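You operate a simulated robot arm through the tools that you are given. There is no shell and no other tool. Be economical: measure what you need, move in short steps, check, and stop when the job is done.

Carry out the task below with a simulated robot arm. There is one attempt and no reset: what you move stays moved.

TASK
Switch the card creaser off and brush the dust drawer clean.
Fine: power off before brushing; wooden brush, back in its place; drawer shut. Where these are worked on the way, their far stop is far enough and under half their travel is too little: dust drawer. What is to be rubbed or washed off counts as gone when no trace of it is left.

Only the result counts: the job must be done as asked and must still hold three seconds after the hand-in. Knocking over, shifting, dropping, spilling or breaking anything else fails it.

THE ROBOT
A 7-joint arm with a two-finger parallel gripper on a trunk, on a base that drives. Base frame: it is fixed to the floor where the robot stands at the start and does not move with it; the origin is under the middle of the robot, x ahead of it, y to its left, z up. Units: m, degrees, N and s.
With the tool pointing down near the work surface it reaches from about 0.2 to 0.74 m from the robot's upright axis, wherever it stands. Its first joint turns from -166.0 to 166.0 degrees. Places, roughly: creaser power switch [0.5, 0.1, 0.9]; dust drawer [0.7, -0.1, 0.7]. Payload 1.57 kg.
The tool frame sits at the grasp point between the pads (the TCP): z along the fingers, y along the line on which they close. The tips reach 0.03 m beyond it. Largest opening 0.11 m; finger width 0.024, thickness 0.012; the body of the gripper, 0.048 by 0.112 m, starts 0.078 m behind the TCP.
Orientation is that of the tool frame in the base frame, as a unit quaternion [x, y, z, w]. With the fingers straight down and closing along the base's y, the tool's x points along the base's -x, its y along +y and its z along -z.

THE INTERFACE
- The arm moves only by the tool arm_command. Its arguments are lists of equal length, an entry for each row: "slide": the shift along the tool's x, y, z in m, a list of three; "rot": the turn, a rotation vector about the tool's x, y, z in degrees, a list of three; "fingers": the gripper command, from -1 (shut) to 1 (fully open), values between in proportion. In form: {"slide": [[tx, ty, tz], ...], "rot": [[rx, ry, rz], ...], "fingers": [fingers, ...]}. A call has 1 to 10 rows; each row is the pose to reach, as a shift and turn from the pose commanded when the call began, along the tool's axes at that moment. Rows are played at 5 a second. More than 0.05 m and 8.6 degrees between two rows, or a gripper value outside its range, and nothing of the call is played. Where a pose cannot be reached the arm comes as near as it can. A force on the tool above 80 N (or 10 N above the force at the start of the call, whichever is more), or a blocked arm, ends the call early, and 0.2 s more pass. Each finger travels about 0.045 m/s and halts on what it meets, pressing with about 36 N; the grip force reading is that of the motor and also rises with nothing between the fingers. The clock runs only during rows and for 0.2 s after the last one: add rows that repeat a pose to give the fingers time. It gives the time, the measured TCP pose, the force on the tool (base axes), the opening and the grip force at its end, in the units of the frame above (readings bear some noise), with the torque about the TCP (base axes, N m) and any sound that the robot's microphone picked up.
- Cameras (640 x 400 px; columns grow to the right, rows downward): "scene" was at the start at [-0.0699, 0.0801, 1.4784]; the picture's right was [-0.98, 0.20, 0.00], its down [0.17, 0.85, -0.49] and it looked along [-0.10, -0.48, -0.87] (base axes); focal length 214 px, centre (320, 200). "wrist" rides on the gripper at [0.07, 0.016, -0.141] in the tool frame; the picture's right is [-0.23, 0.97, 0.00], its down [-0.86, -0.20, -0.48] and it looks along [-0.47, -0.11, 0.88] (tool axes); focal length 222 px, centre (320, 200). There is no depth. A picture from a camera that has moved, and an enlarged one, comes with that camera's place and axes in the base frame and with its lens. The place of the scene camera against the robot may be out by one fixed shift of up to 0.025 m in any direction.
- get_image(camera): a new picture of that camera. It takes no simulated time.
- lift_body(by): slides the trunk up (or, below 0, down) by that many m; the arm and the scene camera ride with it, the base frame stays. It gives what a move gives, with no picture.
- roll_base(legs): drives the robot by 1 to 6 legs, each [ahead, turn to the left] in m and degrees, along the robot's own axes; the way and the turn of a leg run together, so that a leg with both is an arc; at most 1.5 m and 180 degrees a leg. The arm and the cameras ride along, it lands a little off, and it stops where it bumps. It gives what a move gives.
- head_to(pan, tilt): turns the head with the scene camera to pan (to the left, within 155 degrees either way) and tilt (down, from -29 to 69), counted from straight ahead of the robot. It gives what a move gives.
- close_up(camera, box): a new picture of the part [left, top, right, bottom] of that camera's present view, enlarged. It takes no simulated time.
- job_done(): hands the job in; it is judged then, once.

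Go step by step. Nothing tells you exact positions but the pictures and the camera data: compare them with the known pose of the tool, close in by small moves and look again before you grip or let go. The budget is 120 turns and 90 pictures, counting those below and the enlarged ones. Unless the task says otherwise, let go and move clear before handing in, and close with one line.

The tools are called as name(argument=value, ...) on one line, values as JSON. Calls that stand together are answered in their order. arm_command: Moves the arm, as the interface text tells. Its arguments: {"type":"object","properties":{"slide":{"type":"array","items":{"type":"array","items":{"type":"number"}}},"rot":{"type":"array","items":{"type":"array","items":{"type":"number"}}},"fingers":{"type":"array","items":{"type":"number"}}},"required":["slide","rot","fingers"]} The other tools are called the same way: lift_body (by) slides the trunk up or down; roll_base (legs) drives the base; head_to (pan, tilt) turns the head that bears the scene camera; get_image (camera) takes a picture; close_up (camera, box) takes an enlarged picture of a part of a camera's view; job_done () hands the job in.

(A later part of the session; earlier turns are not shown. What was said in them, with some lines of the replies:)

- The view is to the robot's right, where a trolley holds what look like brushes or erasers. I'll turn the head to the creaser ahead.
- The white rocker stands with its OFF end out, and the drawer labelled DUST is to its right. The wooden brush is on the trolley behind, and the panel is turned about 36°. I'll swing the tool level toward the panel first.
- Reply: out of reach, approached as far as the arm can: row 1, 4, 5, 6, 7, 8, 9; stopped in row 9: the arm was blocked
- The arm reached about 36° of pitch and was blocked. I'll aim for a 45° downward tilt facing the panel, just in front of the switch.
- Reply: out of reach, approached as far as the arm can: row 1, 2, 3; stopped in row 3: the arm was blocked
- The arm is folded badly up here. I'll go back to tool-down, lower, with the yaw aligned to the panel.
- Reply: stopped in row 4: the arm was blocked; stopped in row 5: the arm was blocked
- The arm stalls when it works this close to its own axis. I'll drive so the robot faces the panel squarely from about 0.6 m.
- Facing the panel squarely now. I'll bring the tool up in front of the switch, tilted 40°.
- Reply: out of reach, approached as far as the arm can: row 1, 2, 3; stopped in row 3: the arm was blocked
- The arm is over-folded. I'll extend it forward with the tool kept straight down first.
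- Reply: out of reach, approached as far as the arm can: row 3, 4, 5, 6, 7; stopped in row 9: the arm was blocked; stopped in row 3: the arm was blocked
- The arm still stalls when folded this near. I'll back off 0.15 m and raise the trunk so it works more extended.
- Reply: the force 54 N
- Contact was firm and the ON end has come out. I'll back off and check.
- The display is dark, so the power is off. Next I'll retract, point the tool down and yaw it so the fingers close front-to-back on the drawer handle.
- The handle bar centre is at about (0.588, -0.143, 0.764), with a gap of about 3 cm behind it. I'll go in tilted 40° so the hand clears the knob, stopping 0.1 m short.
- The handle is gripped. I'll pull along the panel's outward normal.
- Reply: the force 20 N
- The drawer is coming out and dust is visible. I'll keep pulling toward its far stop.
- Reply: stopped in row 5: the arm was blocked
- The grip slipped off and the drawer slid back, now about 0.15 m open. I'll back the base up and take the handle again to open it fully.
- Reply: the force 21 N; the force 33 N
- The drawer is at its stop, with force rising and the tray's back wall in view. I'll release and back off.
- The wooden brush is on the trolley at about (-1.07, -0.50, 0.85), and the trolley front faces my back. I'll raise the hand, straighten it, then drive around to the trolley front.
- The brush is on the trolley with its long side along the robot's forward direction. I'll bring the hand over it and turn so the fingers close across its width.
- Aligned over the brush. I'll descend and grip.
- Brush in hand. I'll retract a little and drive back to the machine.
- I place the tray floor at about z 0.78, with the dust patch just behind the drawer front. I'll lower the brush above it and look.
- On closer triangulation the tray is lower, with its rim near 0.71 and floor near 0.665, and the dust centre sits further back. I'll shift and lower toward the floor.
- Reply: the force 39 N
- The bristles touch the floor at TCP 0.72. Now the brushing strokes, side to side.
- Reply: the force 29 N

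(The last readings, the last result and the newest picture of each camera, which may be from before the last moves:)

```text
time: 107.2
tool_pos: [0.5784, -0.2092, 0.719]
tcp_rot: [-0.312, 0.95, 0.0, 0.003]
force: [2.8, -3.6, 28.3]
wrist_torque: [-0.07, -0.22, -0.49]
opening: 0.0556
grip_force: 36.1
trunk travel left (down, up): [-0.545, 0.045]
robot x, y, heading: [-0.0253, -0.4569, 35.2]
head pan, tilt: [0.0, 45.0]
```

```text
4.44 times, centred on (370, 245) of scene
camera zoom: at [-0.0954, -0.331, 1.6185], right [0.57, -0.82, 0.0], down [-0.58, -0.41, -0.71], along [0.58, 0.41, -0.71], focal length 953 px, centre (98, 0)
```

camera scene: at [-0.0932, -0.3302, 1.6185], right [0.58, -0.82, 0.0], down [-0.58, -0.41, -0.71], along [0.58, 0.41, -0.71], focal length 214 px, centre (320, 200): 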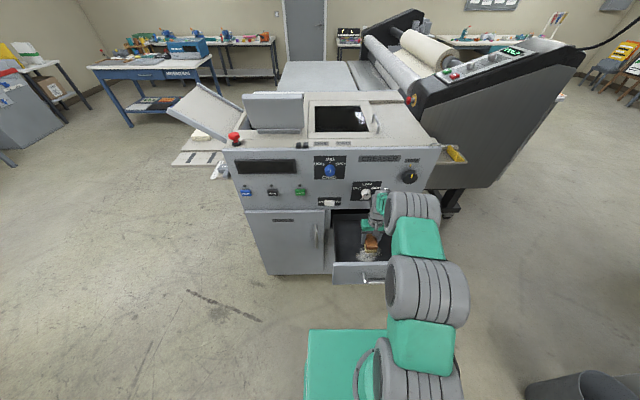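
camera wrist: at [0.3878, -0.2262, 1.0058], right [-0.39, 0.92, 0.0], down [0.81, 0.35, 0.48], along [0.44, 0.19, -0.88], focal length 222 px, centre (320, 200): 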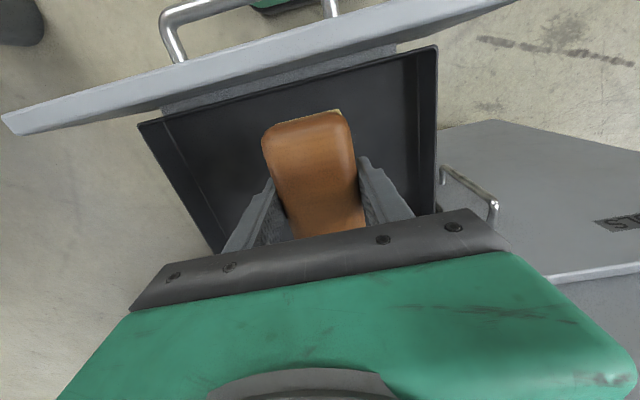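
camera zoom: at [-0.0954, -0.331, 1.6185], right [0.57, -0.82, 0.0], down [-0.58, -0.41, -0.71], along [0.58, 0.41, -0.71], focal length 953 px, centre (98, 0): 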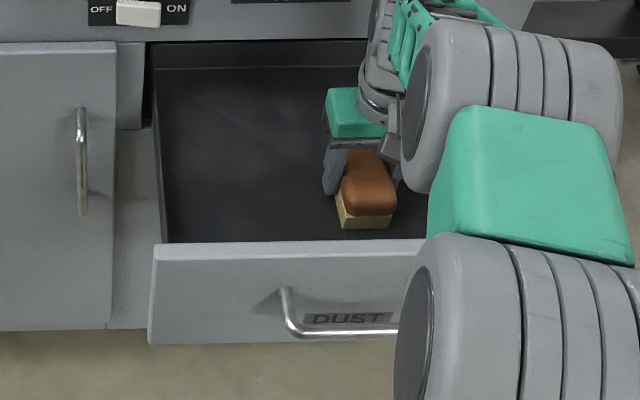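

The visible dust is gone, but the drawer crept in a few centimetres. I'll drag the brush back toward the front, which also pulls the drawer out, and sweep the front strip.

arm_command(slide=[[0.02, 0, -0.002], [0.04, 0, -0.002], [0.06, 0, -0.002], [0.06, 0.03, -0.002], [0.06, 0.06, -0.002], [0.06, 0.09, -0.002], [0.06, 0.12, -0.002], [0.06, 0.15, -0.002], [0.06, 0.11, -0.002], [0.06, 0.07, -0.002]], rot=[[0, 0, 0], [0, 0, 0], [0, 0, 0], [0, 0, 0], [0, 0, 0], [0, 0, 0], [0, 0, 0], [0, 0, 0], [0, 0, 0], [0, 0, 0]], fingers=[-1, -1, -1, -1, -1, -1, -1, -1, -1, -1])

close_up(camera="scene", box=[310, 200, 430, 290])

get_image(camera="wrist")

```text
time: 109.4
tool_pos: [0.4872, -0.1913, 0.7186]
tcp_rot: [-0.312, 0.95, 0.001, 0.001]
force: [-0.2, 0.0, -1.5]
wrist_torque: [0.02, -0.04, -0.02]
opening: 0.0555
grip_force: 36.1
trunk travel left (down, up): [-0.545, 0.045]
robot x, y, heading: [-0.0283, -0.4587, 35.1]
head pan, tilt: [0.0, 45.0]
```

```text
4.44 times, centred on (370, 245) of scene
camera zoom: at [-0.0929, -0.3308, 1.6185], right [0.58, -0.82, 0.0], down [-0.58, -0.41, -0.71], along [0.58, 0.41, -0.71], focal length 953 px, centre (98, 0)
```

zoom: 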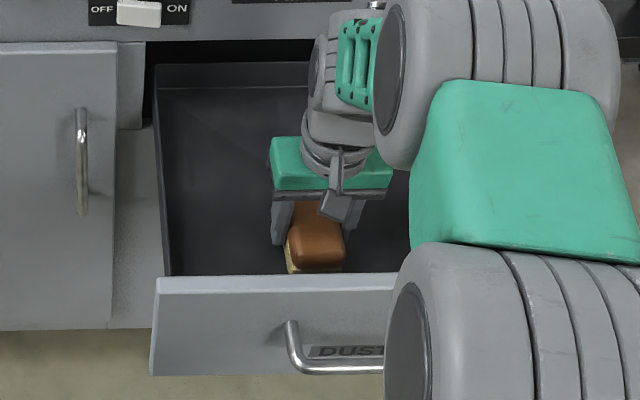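

```text
22 pictures are left
camera wrist: at [0.4194, -0.2195, 0.8608], right [-0.39, 0.92, 0.0], down [0.81, 0.35, 0.48], along [0.44, 0.19, -0.88], focal length 222 px, centre (320, 200)
```

wrist: 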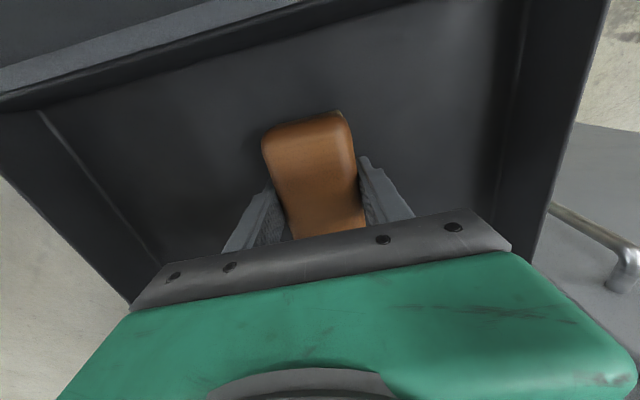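

arm_command(slide=[[0, 0, -0.03], [0, 0, -0.07], [0, 0, -0.11], [0, -0.03, -0.15], [0, -0.07, -0.18], [0, -0.11, -0.2], [0, -0.15, -0.2], [0, -0.15, -0.2]], rot=[[0, 0, 0], [0, 0, 0], [0, 0, 0], [0, 0, 0], [0, 0, 0], [0, 0, 0], [0, 0, 0], [0, 0, 0]], fingers=[-1, -1, -1, -1, -1, -1, -1, -1])

close_up(camera="wrist", box=[280, 0, 600, 200])

close_up(camera="scene", box=[320, 205, 420, 280])

```text
time: 111.2
tool_pos: [0.573, -0.3087, 0.9205]
tcp_rot: [-0.312, 0.95, 0.0, 0.001]
force: [0.0, 0.6, -1.0]
wrist_torque: [0.01, 0.0, -0.02]
opening: 0.0557
grip_force: 36.1
trunk travel left (down, up): [-0.545, 0.045]
robot x, y, heading: [-0.0256, -0.46, 35.0]
head pan, tilt: [0.0, 45.0]
```

```text
2.00 times, centred on (440, 100) of wrist
camera zoom: at [0.5063, -0.3375, 1.0613], right [-0.39, 0.92, 0.0], down [0.81, 0.35, 0.48], along [0.44, 0.19, -0.88], focal length 444 px, centre (80, 400)
```

zoom: 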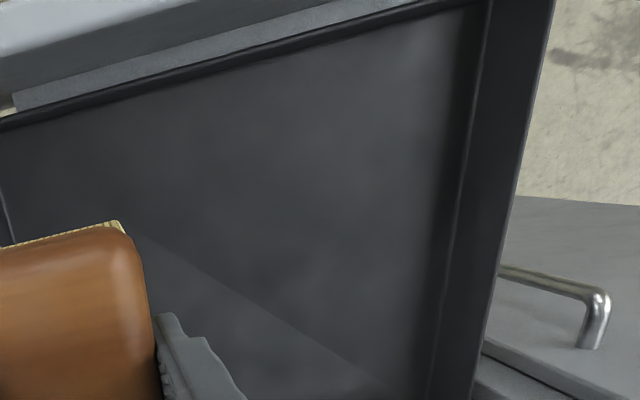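

```text
5.33 times, centred on (370, 242) of scene
camera zoom: at [-0.0932, -0.3305, 1.6185], right [0.58, -0.82, 0.0], down [-0.58, -0.41, -0.71], along [0.58, 0.41, -0.71], focal length 1144 px, centre (53, -27)
```

zoom: 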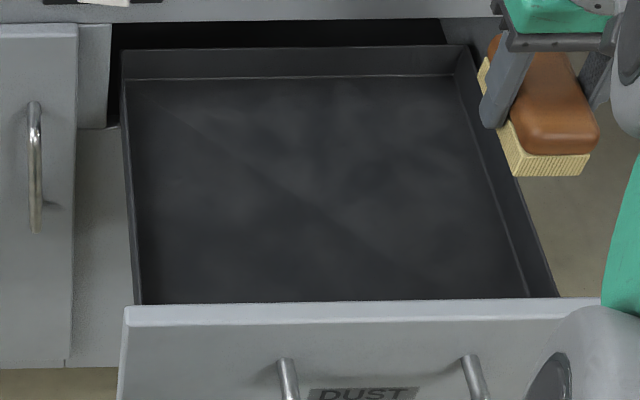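

The tray is clean. I'll raise the brush and drive it back to the trolley.

arm_command(slide=[[0.01, 0.02, -0.03], [0.02, 0.04, -0.06], [0.03, 0.07, -0.09], [0.045, 0.1, -0.115], [0.06, 0.13, -0.138], [0.07, 0.16, -0.138], [0.07, 0.16, -0.138]], rot=[[0, 0, 0], [0, 0, 0], [0, 0, 0], [0, 0, 0], [0, 0, 0], [0, 0, 0], [0, 0, 0]], fingers=[-1, -1, -1, -1, -1, -1, -1])

roll_base(legs=[[0, 114.2], [0.566, 0], [0, 67.4]])

get_image(camera="scene")

```text
time: 112.8
tool_pos: [0.4231, -0.2229, 1.0571]
tcp_rot: [-0.311, 0.95, 0.001, 0.001]
force: [-0.4, 0.2, -1.2]
wrist_torque: [-0.03, 0.01, -0.03]
opening: 0.0552
grip_force: 36.2
trunk travel left (down, up): [-0.545, 0.045]
robot x, y, heading: [-0.0269, -0.4623, 35.3]
head pan, tilt: [0.0, 45.0]
```

```text
time: 123.8
tool_pos: [-0.9429, -0.452, 1.0563]
tcp_rot: [0.94, 0.342, -0.001, 0.0]
force: [-0.4, 0.1, -1.0]
wrist_torque: [0.04, -0.04, -0.04]
opening: 0.0553
grip_force: 35.8
trunk travel left (down, up): [-0.545, 0.045]
robot x, y, heading: [-0.5121, -0.1871, -141.3]
head pan, tilt: [0.0, 45.0]
```

```text
19 pictures are left
camera scene: at [-0.4271, -0.3313, 1.6185], right [-0.63, 0.78, 0.0], down [0.55, 0.44, -0.71], along [-0.55, -0.44, -0.71], focal length 214 px, centre (320, 200)
```

scene: 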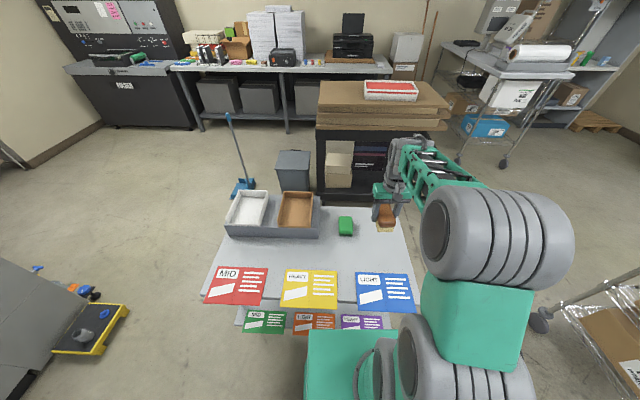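

arm_command(slide=[[-0.025, -0.01, 0], [-0.05, -0.02, 0], [-0.08, -0.03, 0.02], [-0.1, -0.04, 0.05], [-0.113, -0.046, 0.08], [-0.113, -0.046, 0.11], [-0.113, -0.046, 0.13], [-0.113, -0.046, 0.13]], rot=[[0, 0, 1], [0, 0, 2], [0, 0, 3], [0, 0, 4], [0, 0, 5.2], [0, 0, 5.2], [0, 0, 5.2], [0, 0, 5.2]], fingers=[-1, -1, -1, -1, -1, -1, -1, -1])

get_image(camera="wrist")

close_up(camera="scene", box=[320, 180, 430, 270])

```text
time: 125.6
tool_pos: [-1.0578, -0.4918, 0.9263]
tcp_rot: [0.954, 0.299, -0.001, 0.0]
force: [-0.7, -0.1, 0.1]
wrist_torque: [-0.02, -0.03, 0.01]
opening: 0.0554
grip_force: 35.8
trunk travel left (down, up): [-0.545, 0.045]
robot x, y, heading: [-0.5072, -0.1871, -141.3]
head pan, tilt: [0.0, 45.0]
```

```text
18 pictures are left
camera wrist: at [-0.9926, -0.4646, 1.0682], right [0.37, -0.93, 0.0], down [-0.82, -0.32, 0.48], along [-0.45, -0.18, -0.88], focal length 222 px, centre (320, 200)
```

wrist: 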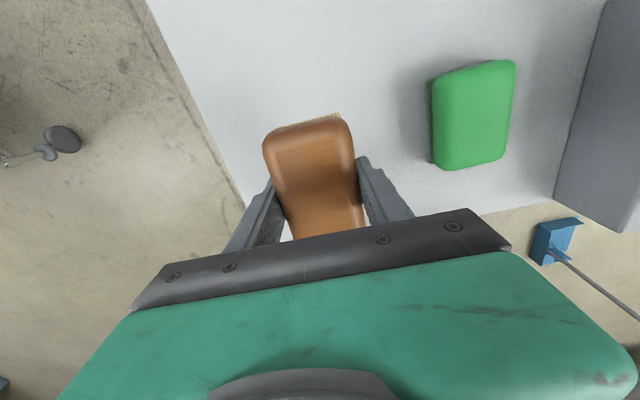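

```text
4.44 times, centred on (375, 225) of scene
camera zoom: at [-0.4273, -0.3313, 1.6185], right [-0.63, 0.78, 0.0], down [0.55, 0.44, -0.71], along [-0.55, -0.44, -0.71], focal length 953 px, centre (76, 89)
```

zoom: 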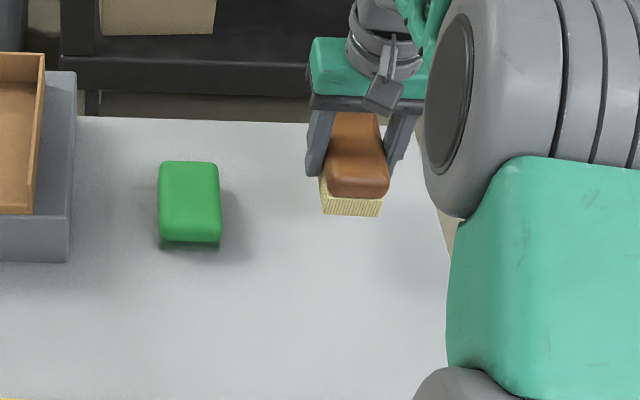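

arm_command(slide=[[0, -0.001, 0.02], [0, -0.002, 0.04], [0, -0.002, 0.055], [0, -0.002, 0.062], [0, -0.002, 0.064], [0, -0.002, 0.064]], rot=[[0, 0, 0], [0, 0, 0], [0, 0, 0], [0, 0, 0], [0, 0, 0], [0, 0, 0]], fingers=[-1, -1, -1, -1, -1, -1])

```text
time: 127.0
tool_pos: [-1.0603, -0.4886, 0.8641]
tcp_rot: [0.954, 0.299, -0.001, 0.001]
force: [-0.9, 0.3, -1.4]
wrist_torque: [0.03, -0.01, -0.01]
opening: 0.0555
grip_force: 36.3
trunk travel left (down, up): [-0.545, 0.045]
robot x, y, heading: [-0.5108, -0.1844, -141.2]
head pan, tilt: [0.0, 45.0]
```

arm_command(slide=[[0, 0, 0.002], [0, 0, 0.004], [0, 0, 0.004]], rot=[[0, 0, 0], [0, 0, 0], [0, 0, 0]], fingers=[-1, -1, -1])

```text
time: 127.8
tool_pos: [-1.0604, -0.4888, 0.8589]
tcp_rot: [0.954, 0.299, 0.0, 0.001]
force: [0.2, 0.4, 0.4]
wrist_torque: [0.04, -0.06, 0.02]
opening: 0.0554
grip_force: 35.8
trunk travel left (down, up): [-0.545, 0.045]
robot x, y, heading: [-0.5091, -0.1916, -141.2]
head pan, tilt: [0.0, 45.0]
```

Force is just beginning to change, so the brush is about touching the table. One more small step to check before letting go.

arm_command(slide=[[0, 0, 0.001], [0, 0, 0.002], [0, 0, 0.002]], rot=[[0, 0, 0], [0, 0, 0], [0, 0, 0]], fingers=[-1, -1, -1])

```text
time: 128.6
tool_pos: [-1.0593, -0.4879, 0.8598]
tcp_rot: [0.954, 0.299, -0.004, 0.001]
force: [2.8, 1.6, 22.3]
wrist_torque: [0.47, -0.88, -0.01]
opening: 0.0556
grip_force: 35.7
trunk travel left (down, up): [-0.545, 0.045]
robot x, y, heading: [-0.5121, -0.1843, -141.4]
head pan, tilt: [0.0, 45.0]
```

Contact is confirmed. I'll ease off and release slowly, then lift straight up.

arm_command(slide=[[0, 0, -0.0015], [0, 0, -0.0015], [0, 0, -0.0015], [0, 0, -0.0015], [0, 0, -0.03], [0, 0, -0.07], [0, 0, -0.11], [0, 0, -0.15], [0, 0, -0.19], [0, 0, -0.19]], rot=[[0, 0, 0], [0, 0, 0], [0, 0, 0], [0, 0, 0], [0, 0, 0], [0, 0, 0], [0, 0, 0], [0, 0, 0], [0, 0, 0], [0, 0, 0]], fingers=[-1, 0.3, 0.7, 0.7, 0.7, 0.7, 0.7, 0.7, 0.7, 0.7])

get_image(camera="wrist")

close_up(camera="scene", box=[320, 180, 430, 270])

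```text
time: 130.8
tool_pos: [-1.059, -0.4874, 1.0465]
tcp_rot: [0.954, 0.299, -0.001, 0.0]
force: [0.6, -0.5, -0.3]
wrist_torque: [-0.01, 0.02, -0.03]
opening: 0.0935
grip_force: 0.0
trunk travel left (down, up): [-0.545, 0.045]
robot x, y, heading: [-0.5088, -0.1902, -141.2]
head pan, tilt: [0.0, 45.0]
```

```text
16 pictures are left
camera wrist: at [-0.9935, -0.4611, 1.1871], right [0.37, -0.93, 0.0], down [-0.82, -0.32, 0.48], along [-0.45, -0.18, -0.88], focal length 222 px, centre (320, 200)
```

wrist: 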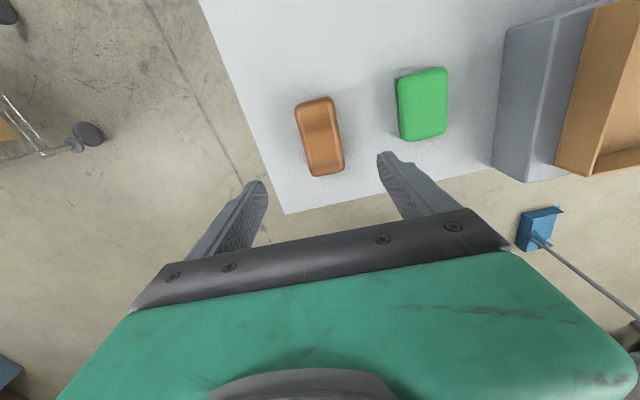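

```text
4.44 times, centred on (375, 225) of scene
camera zoom: at [-0.4271, -0.3311, 1.6185], right [-0.63, 0.78, 0.0], down [0.55, 0.44, -0.71], along [-0.55, -0.44, -0.71], focal length 953 px, centre (76, 89)
```

zoom: 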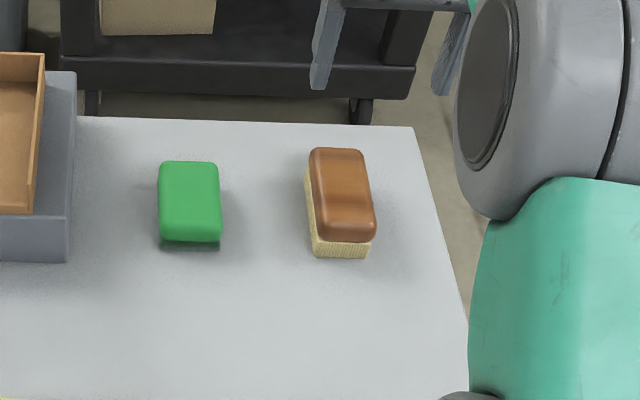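

The brush stands back in its place. I'll retract and drive back to shut the drawer.

arm_command(slide=[[0.03, 0, -0.01], [0.06, 0, -0.01], [0.09, 0, -0.01], [0.12, 0, -0.01], [0.12, 0, -0.01]], rot=[[0, 0, 0], [0, 0, 0], [0, 0, 0], [0, 0, 0], [0, 0, 0]], fingers=[-1, -1, -1, -1, -1])

roll_base(legs=[[0, -68.7], [-0.554, 0], [0, -113.7]])

get_image(camera="scene")

get_image(camera="wrist")

```text
time: 132.0
tool_pos: [-0.9615, -0.4189, 1.0572]
tcp_rot: [0.954, 0.299, -0.001, 0.001]
force: [-0.3, 0.3, 0.6]
wrist_torque: [-0.02, 0.0, -0.01]
opening: 0.0
grip_force: 7.3
trunk travel left (down, up): [-0.545, 0.045]
robot x, y, heading: [-0.5102, -0.1843, -141.3]
head pan, tilt: [0.0, 45.0]
```

```text
time: 142.9
tool_pos: [0.4326, -0.2452, 1.0568]
tcp_rot: [-0.28, 0.96, 0.001, 0.001]
force: [0.8, 0.4, 0.9]
wrist_torque: [-0.01, -0.01, 0.01]
opening: 0.0
grip_force: 21.7
trunk travel left (down, up): [-0.545, 0.045]
robot x, y, heading: [-0.0273, -0.4573, 36.4]
head pan, tilt: [0.0, 45.0]
```

```text
14 pictures are left
camera scene: at [-0.0999, -0.3297, 1.6185], right [0.59, -0.8, 0.0], down [-0.57, -0.42, -0.71], along [0.57, 0.42, -0.71], focal length 214 px, centre (320, 200)
```

scene: 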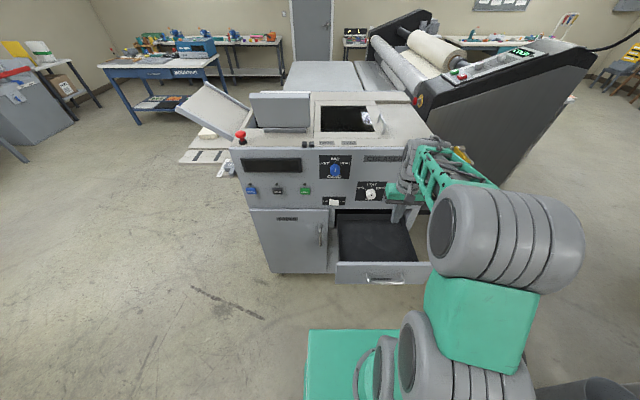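

```text
13 pictures are left
camera wrist: at [0.3633, -0.2692, 1.1983], right [-0.33, 0.94, 0.0], down [0.83, 0.29, 0.48], along [0.45, 0.16, -0.88], focal length 222 px, centre (320, 200)
```

wrist: 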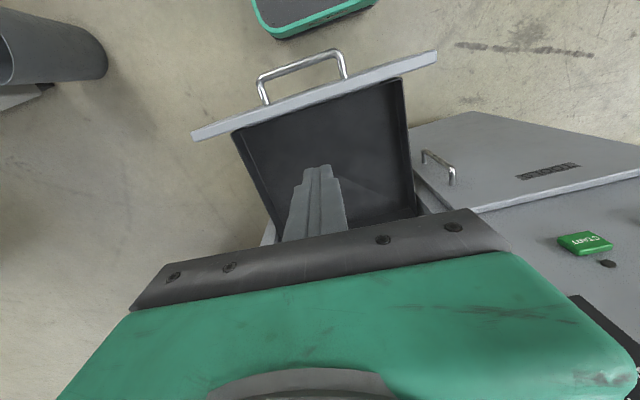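

roll_base(legs=[[-0.07, 0]])

arm_command(slide=[[0.01, 0, 0.0], [0.02, 0, 0], [0.03, 0, 0.01], [0.04, 0, 0.02], [0.05, -0.003, 0.03], [0.06, -0.006, 0.045], [0.06, -0.008, 0.06], [0.06, -0.008, 0.08], [0.06, -0.008, 0.08]], rot=[[0, -4, -0.5], [0, -8, -1], [0, -12, -1.5], [0, -16, -2], [0, -20, -2.5], [0, -24, -3], [0, -28, -3.4], [0, -33, -3.8], [0, -33, -3.8]], fingers=[-1, -1, -1, -1, -1, -1, -1, -1, -1])

get_image(camera="wrist")

```text
time: 143.9
tool_pos: [0.3749, -0.2869, 1.0578]
tcp_rot: [-0.28, 0.96, 0.0, 0.001]
force: [-0.3, 0.2, 0.6]
wrist_torque: [0.02, -0.03, 0.0]
opening: 0.0002
grip_force: 21.2
trunk travel left (down, up): [-0.545, 0.045]
robot x, y, heading: [-0.0846, -0.4959, 36.5]
head pan, tilt: [0.0, 45.0]
```

```text
time: 145.9
tool_pos: [0.3298, -0.325, 0.976]
tcp_rot: [-0.299, 0.911, 0.079, 0.274]
force: [0.6, -0.5, 0.1]
wrist_torque: [0.01, -0.03, 0.0]
opening: 0.0
grip_force: 21.5
trunk travel left (down, up): [-0.545, 0.045]
robot x, y, heading: [-0.0845, -0.5018, 36.5]
head pan, tilt: [0.0, 45.0]
```

```text
12 pictures are left
camera wrist: at [0.2095, -0.3914, 1.0557], right [-0.42, 0.9, 0.11], down [0.47, 0.12, 0.87], along [0.77, 0.42, -0.48], focal length 222 px, centre (320, 200)
```

wrist: 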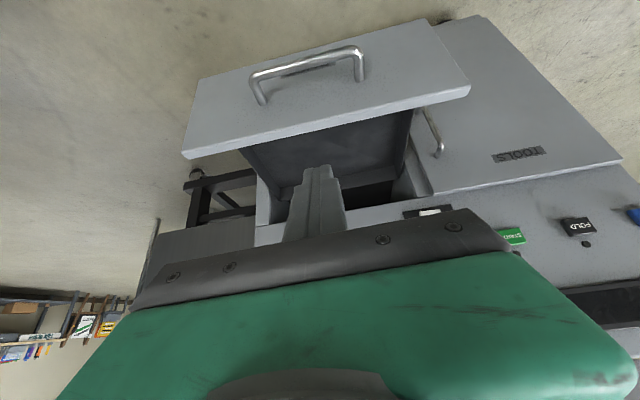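

arm_command(slide=[[0.016, 0.001, 0.025], [0.033, 0.001, 0.05], [0.049, 0.002, 0.075], [0.066, 0.003, 0.1], [0.083, 0.003, 0.128], [0.083, 0.003, 0.128]], rot=[[0, 0, 0], [0, 0, 0], [0, 0, 0], [0, 0, 0], [0, 0, 0], [0, 0, 0]], fingers=[-1, -1, -1, -1, -1, -1])

get_image(camera="wrist")

```text
time: 147.3
tool_pos: [0.329, -0.3266, 0.8268]
tcp_rot: [-0.3, 0.911, 0.08, 0.273]
force: [0.8, 0.6, 0.5]
wrist_torque: [0.02, 0.0, -0.02]
opening: 0.0
grip_force: 21.4
trunk travel left (down, up): [-0.545, 0.045]
robot x, y, heading: [-0.0889, -0.504, 36.4]
head pan, tilt: [0.0, 45.0]
```

```text
11 pictures are left
camera wrist: at [0.208, -0.3922, 0.9058], right [-0.42, 0.9, 0.11], down [0.48, 0.12, 0.87], along [0.77, 0.42, -0.48], focal length 222 px, centre (320, 200)
```

wrist: 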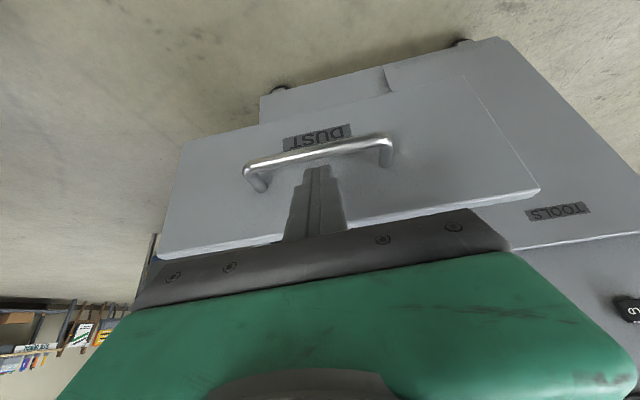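

arm_command(slide=[[-0.0185, 0, 0.012], [-0.037, 0, 0.024], [-0.0554, 0, 0.0361], [-0.0739, 0, 0.0481], [-0.0923, 0, 0.0602], [-0.1108, 0, 0.0722], [-0.1292, 0, 0.0842], [-0.1477, 0, 0.0963], [-0.1678, 0, 0.1094], [-0.1678, 0, 0.1094]], rot=[[0, 0, 0], [0, 0, 0], [0, 0, 0], [0, 0, 0], [0, 0, 0], [0, 0, 0], [0, 0, 0], [0, 0, 0], [0, 0, 0], [0, 0, 0]], fingers=[-1, -1, -1, -1, -1, -1, -1, -1, -1, -1])

get_image(camera="wrist")

```text
time: 149.5
tool_pos: [0.4913, -0.2062, 0.825]
tcp_rot: [-0.3, 0.91, 0.08, 0.273]
force: [-0.1, -0.1, 0.4]
wrist_torque: [-0.05, -0.01, -0.02]
opening: 0.0002
grip_force: 21.3
trunk travel left (down, up): [-0.545, 0.045]
robot x, y, heading: [-0.0869, -0.4982, 36.5]
head pan, tilt: [0.0, 45.0]
```

```text
10 pictures are left
camera wrist: at [0.3699, -0.2716, 0.9054], right [-0.42, 0.9, 0.11], down [0.48, 0.12, 0.87], along [0.77, 0.42, -0.48], focal length 222 px, centre (320, 200)
```

wrist: 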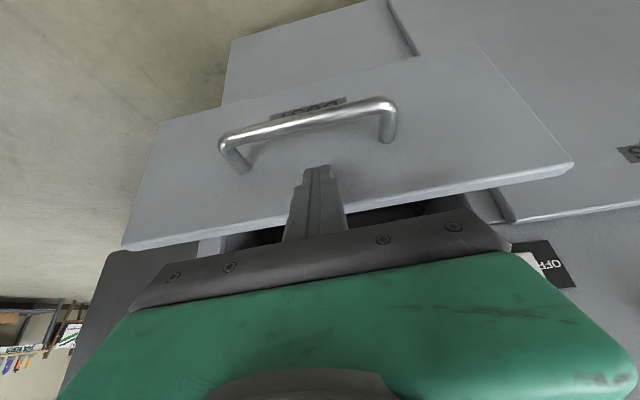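

arm_command(slide=[[-0.0168, 0, 0.0109], [-0.0336, 0, 0.0219], [-0.0503, 0, 0.0328], [-0.0671, 0, 0.0438], [-0.0839, 0, 0.0547], [-0.0965, 0, 0.0629], [-0.0965, 0, 0.0629]], rot=[[0, 0, 0], [0, 0, 0], [0, 0, 0], [0, 0, 0], [0, 0, 0], [0, 0, 0], [0, 0, 0]], fingers=[-1, -1, -1, -1, -1, -1, -1])

get_image(camera="wrist")

close_up(camera="scene", box=[300, 150, 440, 270])

```text
time: 151.1
tool_pos: [0.5837, -0.1393, 0.8239]
tcp_rot: [-0.3, 0.91, 0.08, 0.274]
force: [0.6, -0.1, 0.4]
wrist_torque: [0.02, 0.03, 0.0]
opening: 0.0
grip_force: 21.2
trunk travel left (down, up): [-0.545, 0.045]
robot x, y, heading: [-0.083, -0.5006, 36.5]
head pan, tilt: [0.0, 45.0]
```

```text
9 pictures are left
camera wrist: at [0.4632, -0.2048, 0.9042], right [-0.42, 0.9, 0.11], down [0.48, 0.12, 0.87], along [0.77, 0.42, -0.48], focal length 222 px, centre (320, 200)
```

wrist: 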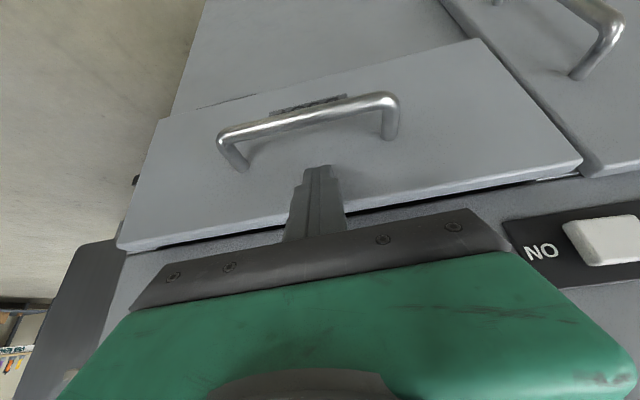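

```text
3.33 times, centred on (370, 210) of scene
camera zoom: at [-0.1564, -0.3714, 1.6185], right [0.59, -0.8, 0.0], down [-0.57, -0.42, -0.71], along [0.57, 0.42, -0.71], focal length 715 px, centre (153, 167)
```

zoom: 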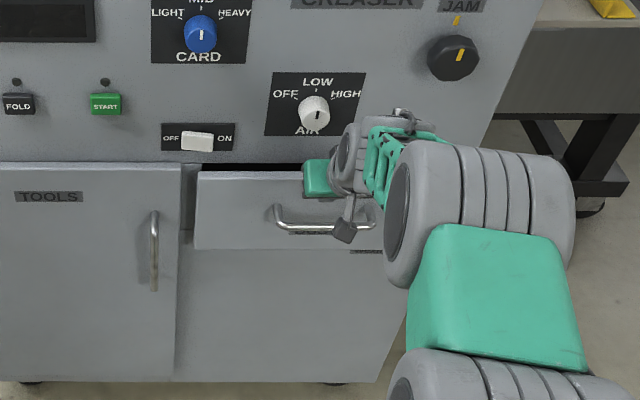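

arm_command(slide=[[-0.005, 0, 0.0033], [-0.01, 0, 0.0066], [-0.015, 0, 0.0099], [-0.0193, 0, 0.0126], [-0.0193, 0, 0.0126]], rot=[[0, 0, 0], [0, 0, 0], [0, 0, 0], [0, 0, 0], [0, 0, 0]], fingers=[-1, -1, -1, -1, -1])

get_image(camera="wrist")

```text
time: 152.3
tool_pos: [0.6017, -0.1264, 0.8238]
tcp_rot: [-0.3, 0.91, 0.079, 0.274]
force: [-3.6, -2.7, 0.8]
wrist_torque: [-0.09, 0.02, -0.01]
opening: 0.0001
grip_force: 21.0
trunk travel left (down, up): [-0.545, 0.045]
robot x, y, heading: [-0.0863, -0.5038, 36.5]
head pan, tilt: [0.0, 45.0]
```

```text
7 pictures are left
camera wrist: at [0.4811, -0.1919, 0.9044], right [-0.42, 0.9, 0.11], down [0.48, 0.12, 0.87], along [0.77, 0.42, -0.48], focal length 222 px, centre (320, 200)
```

wrist: 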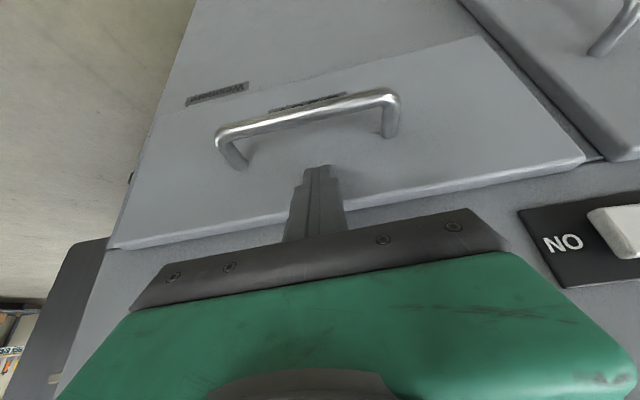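

Nearly flush, with force just starting. I'll press a little more to be sure it seats, then back away.

arm_command(slide=[[-0.004, 0, 0.0026], [-0.008, 0, 0.0052], [-0.008, 0, 0.0052]], rot=[[0, 0, 0], [0, 0, 0], [0, 0, 0]], fingers=[-1, -1, -1])

arm_command(slide=[[0.02, 0, -0.013], [0.04, 0, -0.03], [0.07, 0, -0.06], [0.09, 0, -0.1], [0.1, 0, -0.13], [0.1, 0, -0.13]], rot=[[0, 0, 0], [0, 0, 0], [0, 0, 0], [0, 0, 0], [0, 0, 0], [0, 0, 0]], fingers=[-1, -1, -1, -1, -1, -1])

get_image(camera="wrist")

close_up(camera="scene", box=[230, 130, 430, 270])

```text
time: 153.1
tool_pos: [0.6018, -0.126, 0.8246]
tcp_rot: [-0.299, 0.912, 0.079, 0.269]
force: [-55.6, -33.1, 18.4]
wrist_torque: [-0.65, 0.51, 0.16]
opening: 0.0002
grip_force: 20.9
trunk travel left (down, up): [-0.545, 0.045]
robot x, y, heading: [-0.0847, -0.4968, 36.8]
head pan, tilt: [0.0, 45.0]
```

```text
time: 154.5
tool_pos: [0.4852, -0.2127, 0.8788]
tcp_rot: [-0.299, 0.91, 0.08, 0.275]
force: [0.3, 0.3, 0.3]
wrist_torque: [-0.02, 0.02, -0.01]
opening: 0.0
grip_force: 20.7
trunk travel left (down, up): [-0.545, 0.045]
robot x, y, heading: [-0.0841, -0.4965, 36.5]
head pan, tilt: [0.0, 45.0]
```

```text
6 pictures are left
camera wrist: at [0.3645, -0.279, 0.9586], right [-0.42, 0.9, 0.11], down [0.48, 0.12, 0.87], along [0.77, 0.42, -0.48], focal length 222 px, centre (320, 200)
```

wrist: 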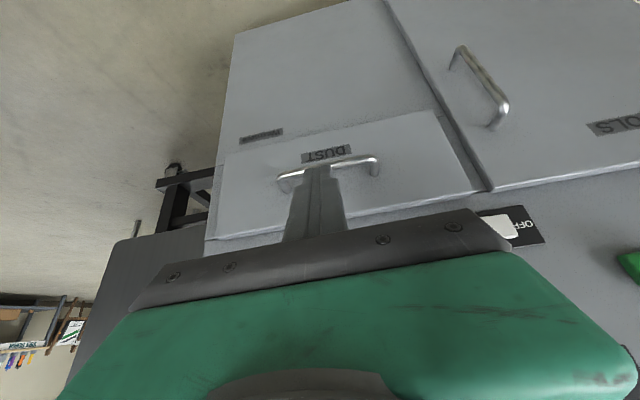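

```text
2.86 times, centred on (330, 200) of scene
camera zoom: at [-0.1566, -0.3715, 1.6185], right [0.59, -0.8, 0.0], down [-0.57, -0.42, -0.71], along [0.57, 0.42, -0.71], focal length 613 px, centre (291, 200)
```

zoom: 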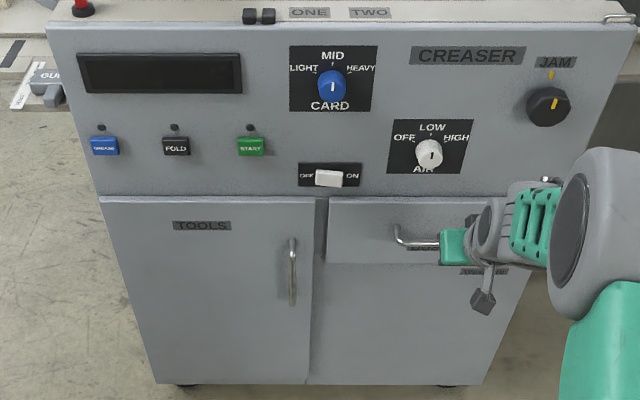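

The drawer is shut, the display is dark with the rocker on OFF, the tray is clean, and the brush is back on the trolley. The hand is clear, so I'm handing in.

job_done()

```text
The job is handed in.
```

The creaser is switched off, the dust drawer is brushed clean and shut, and the wooden brush is back in its place on the trolley.
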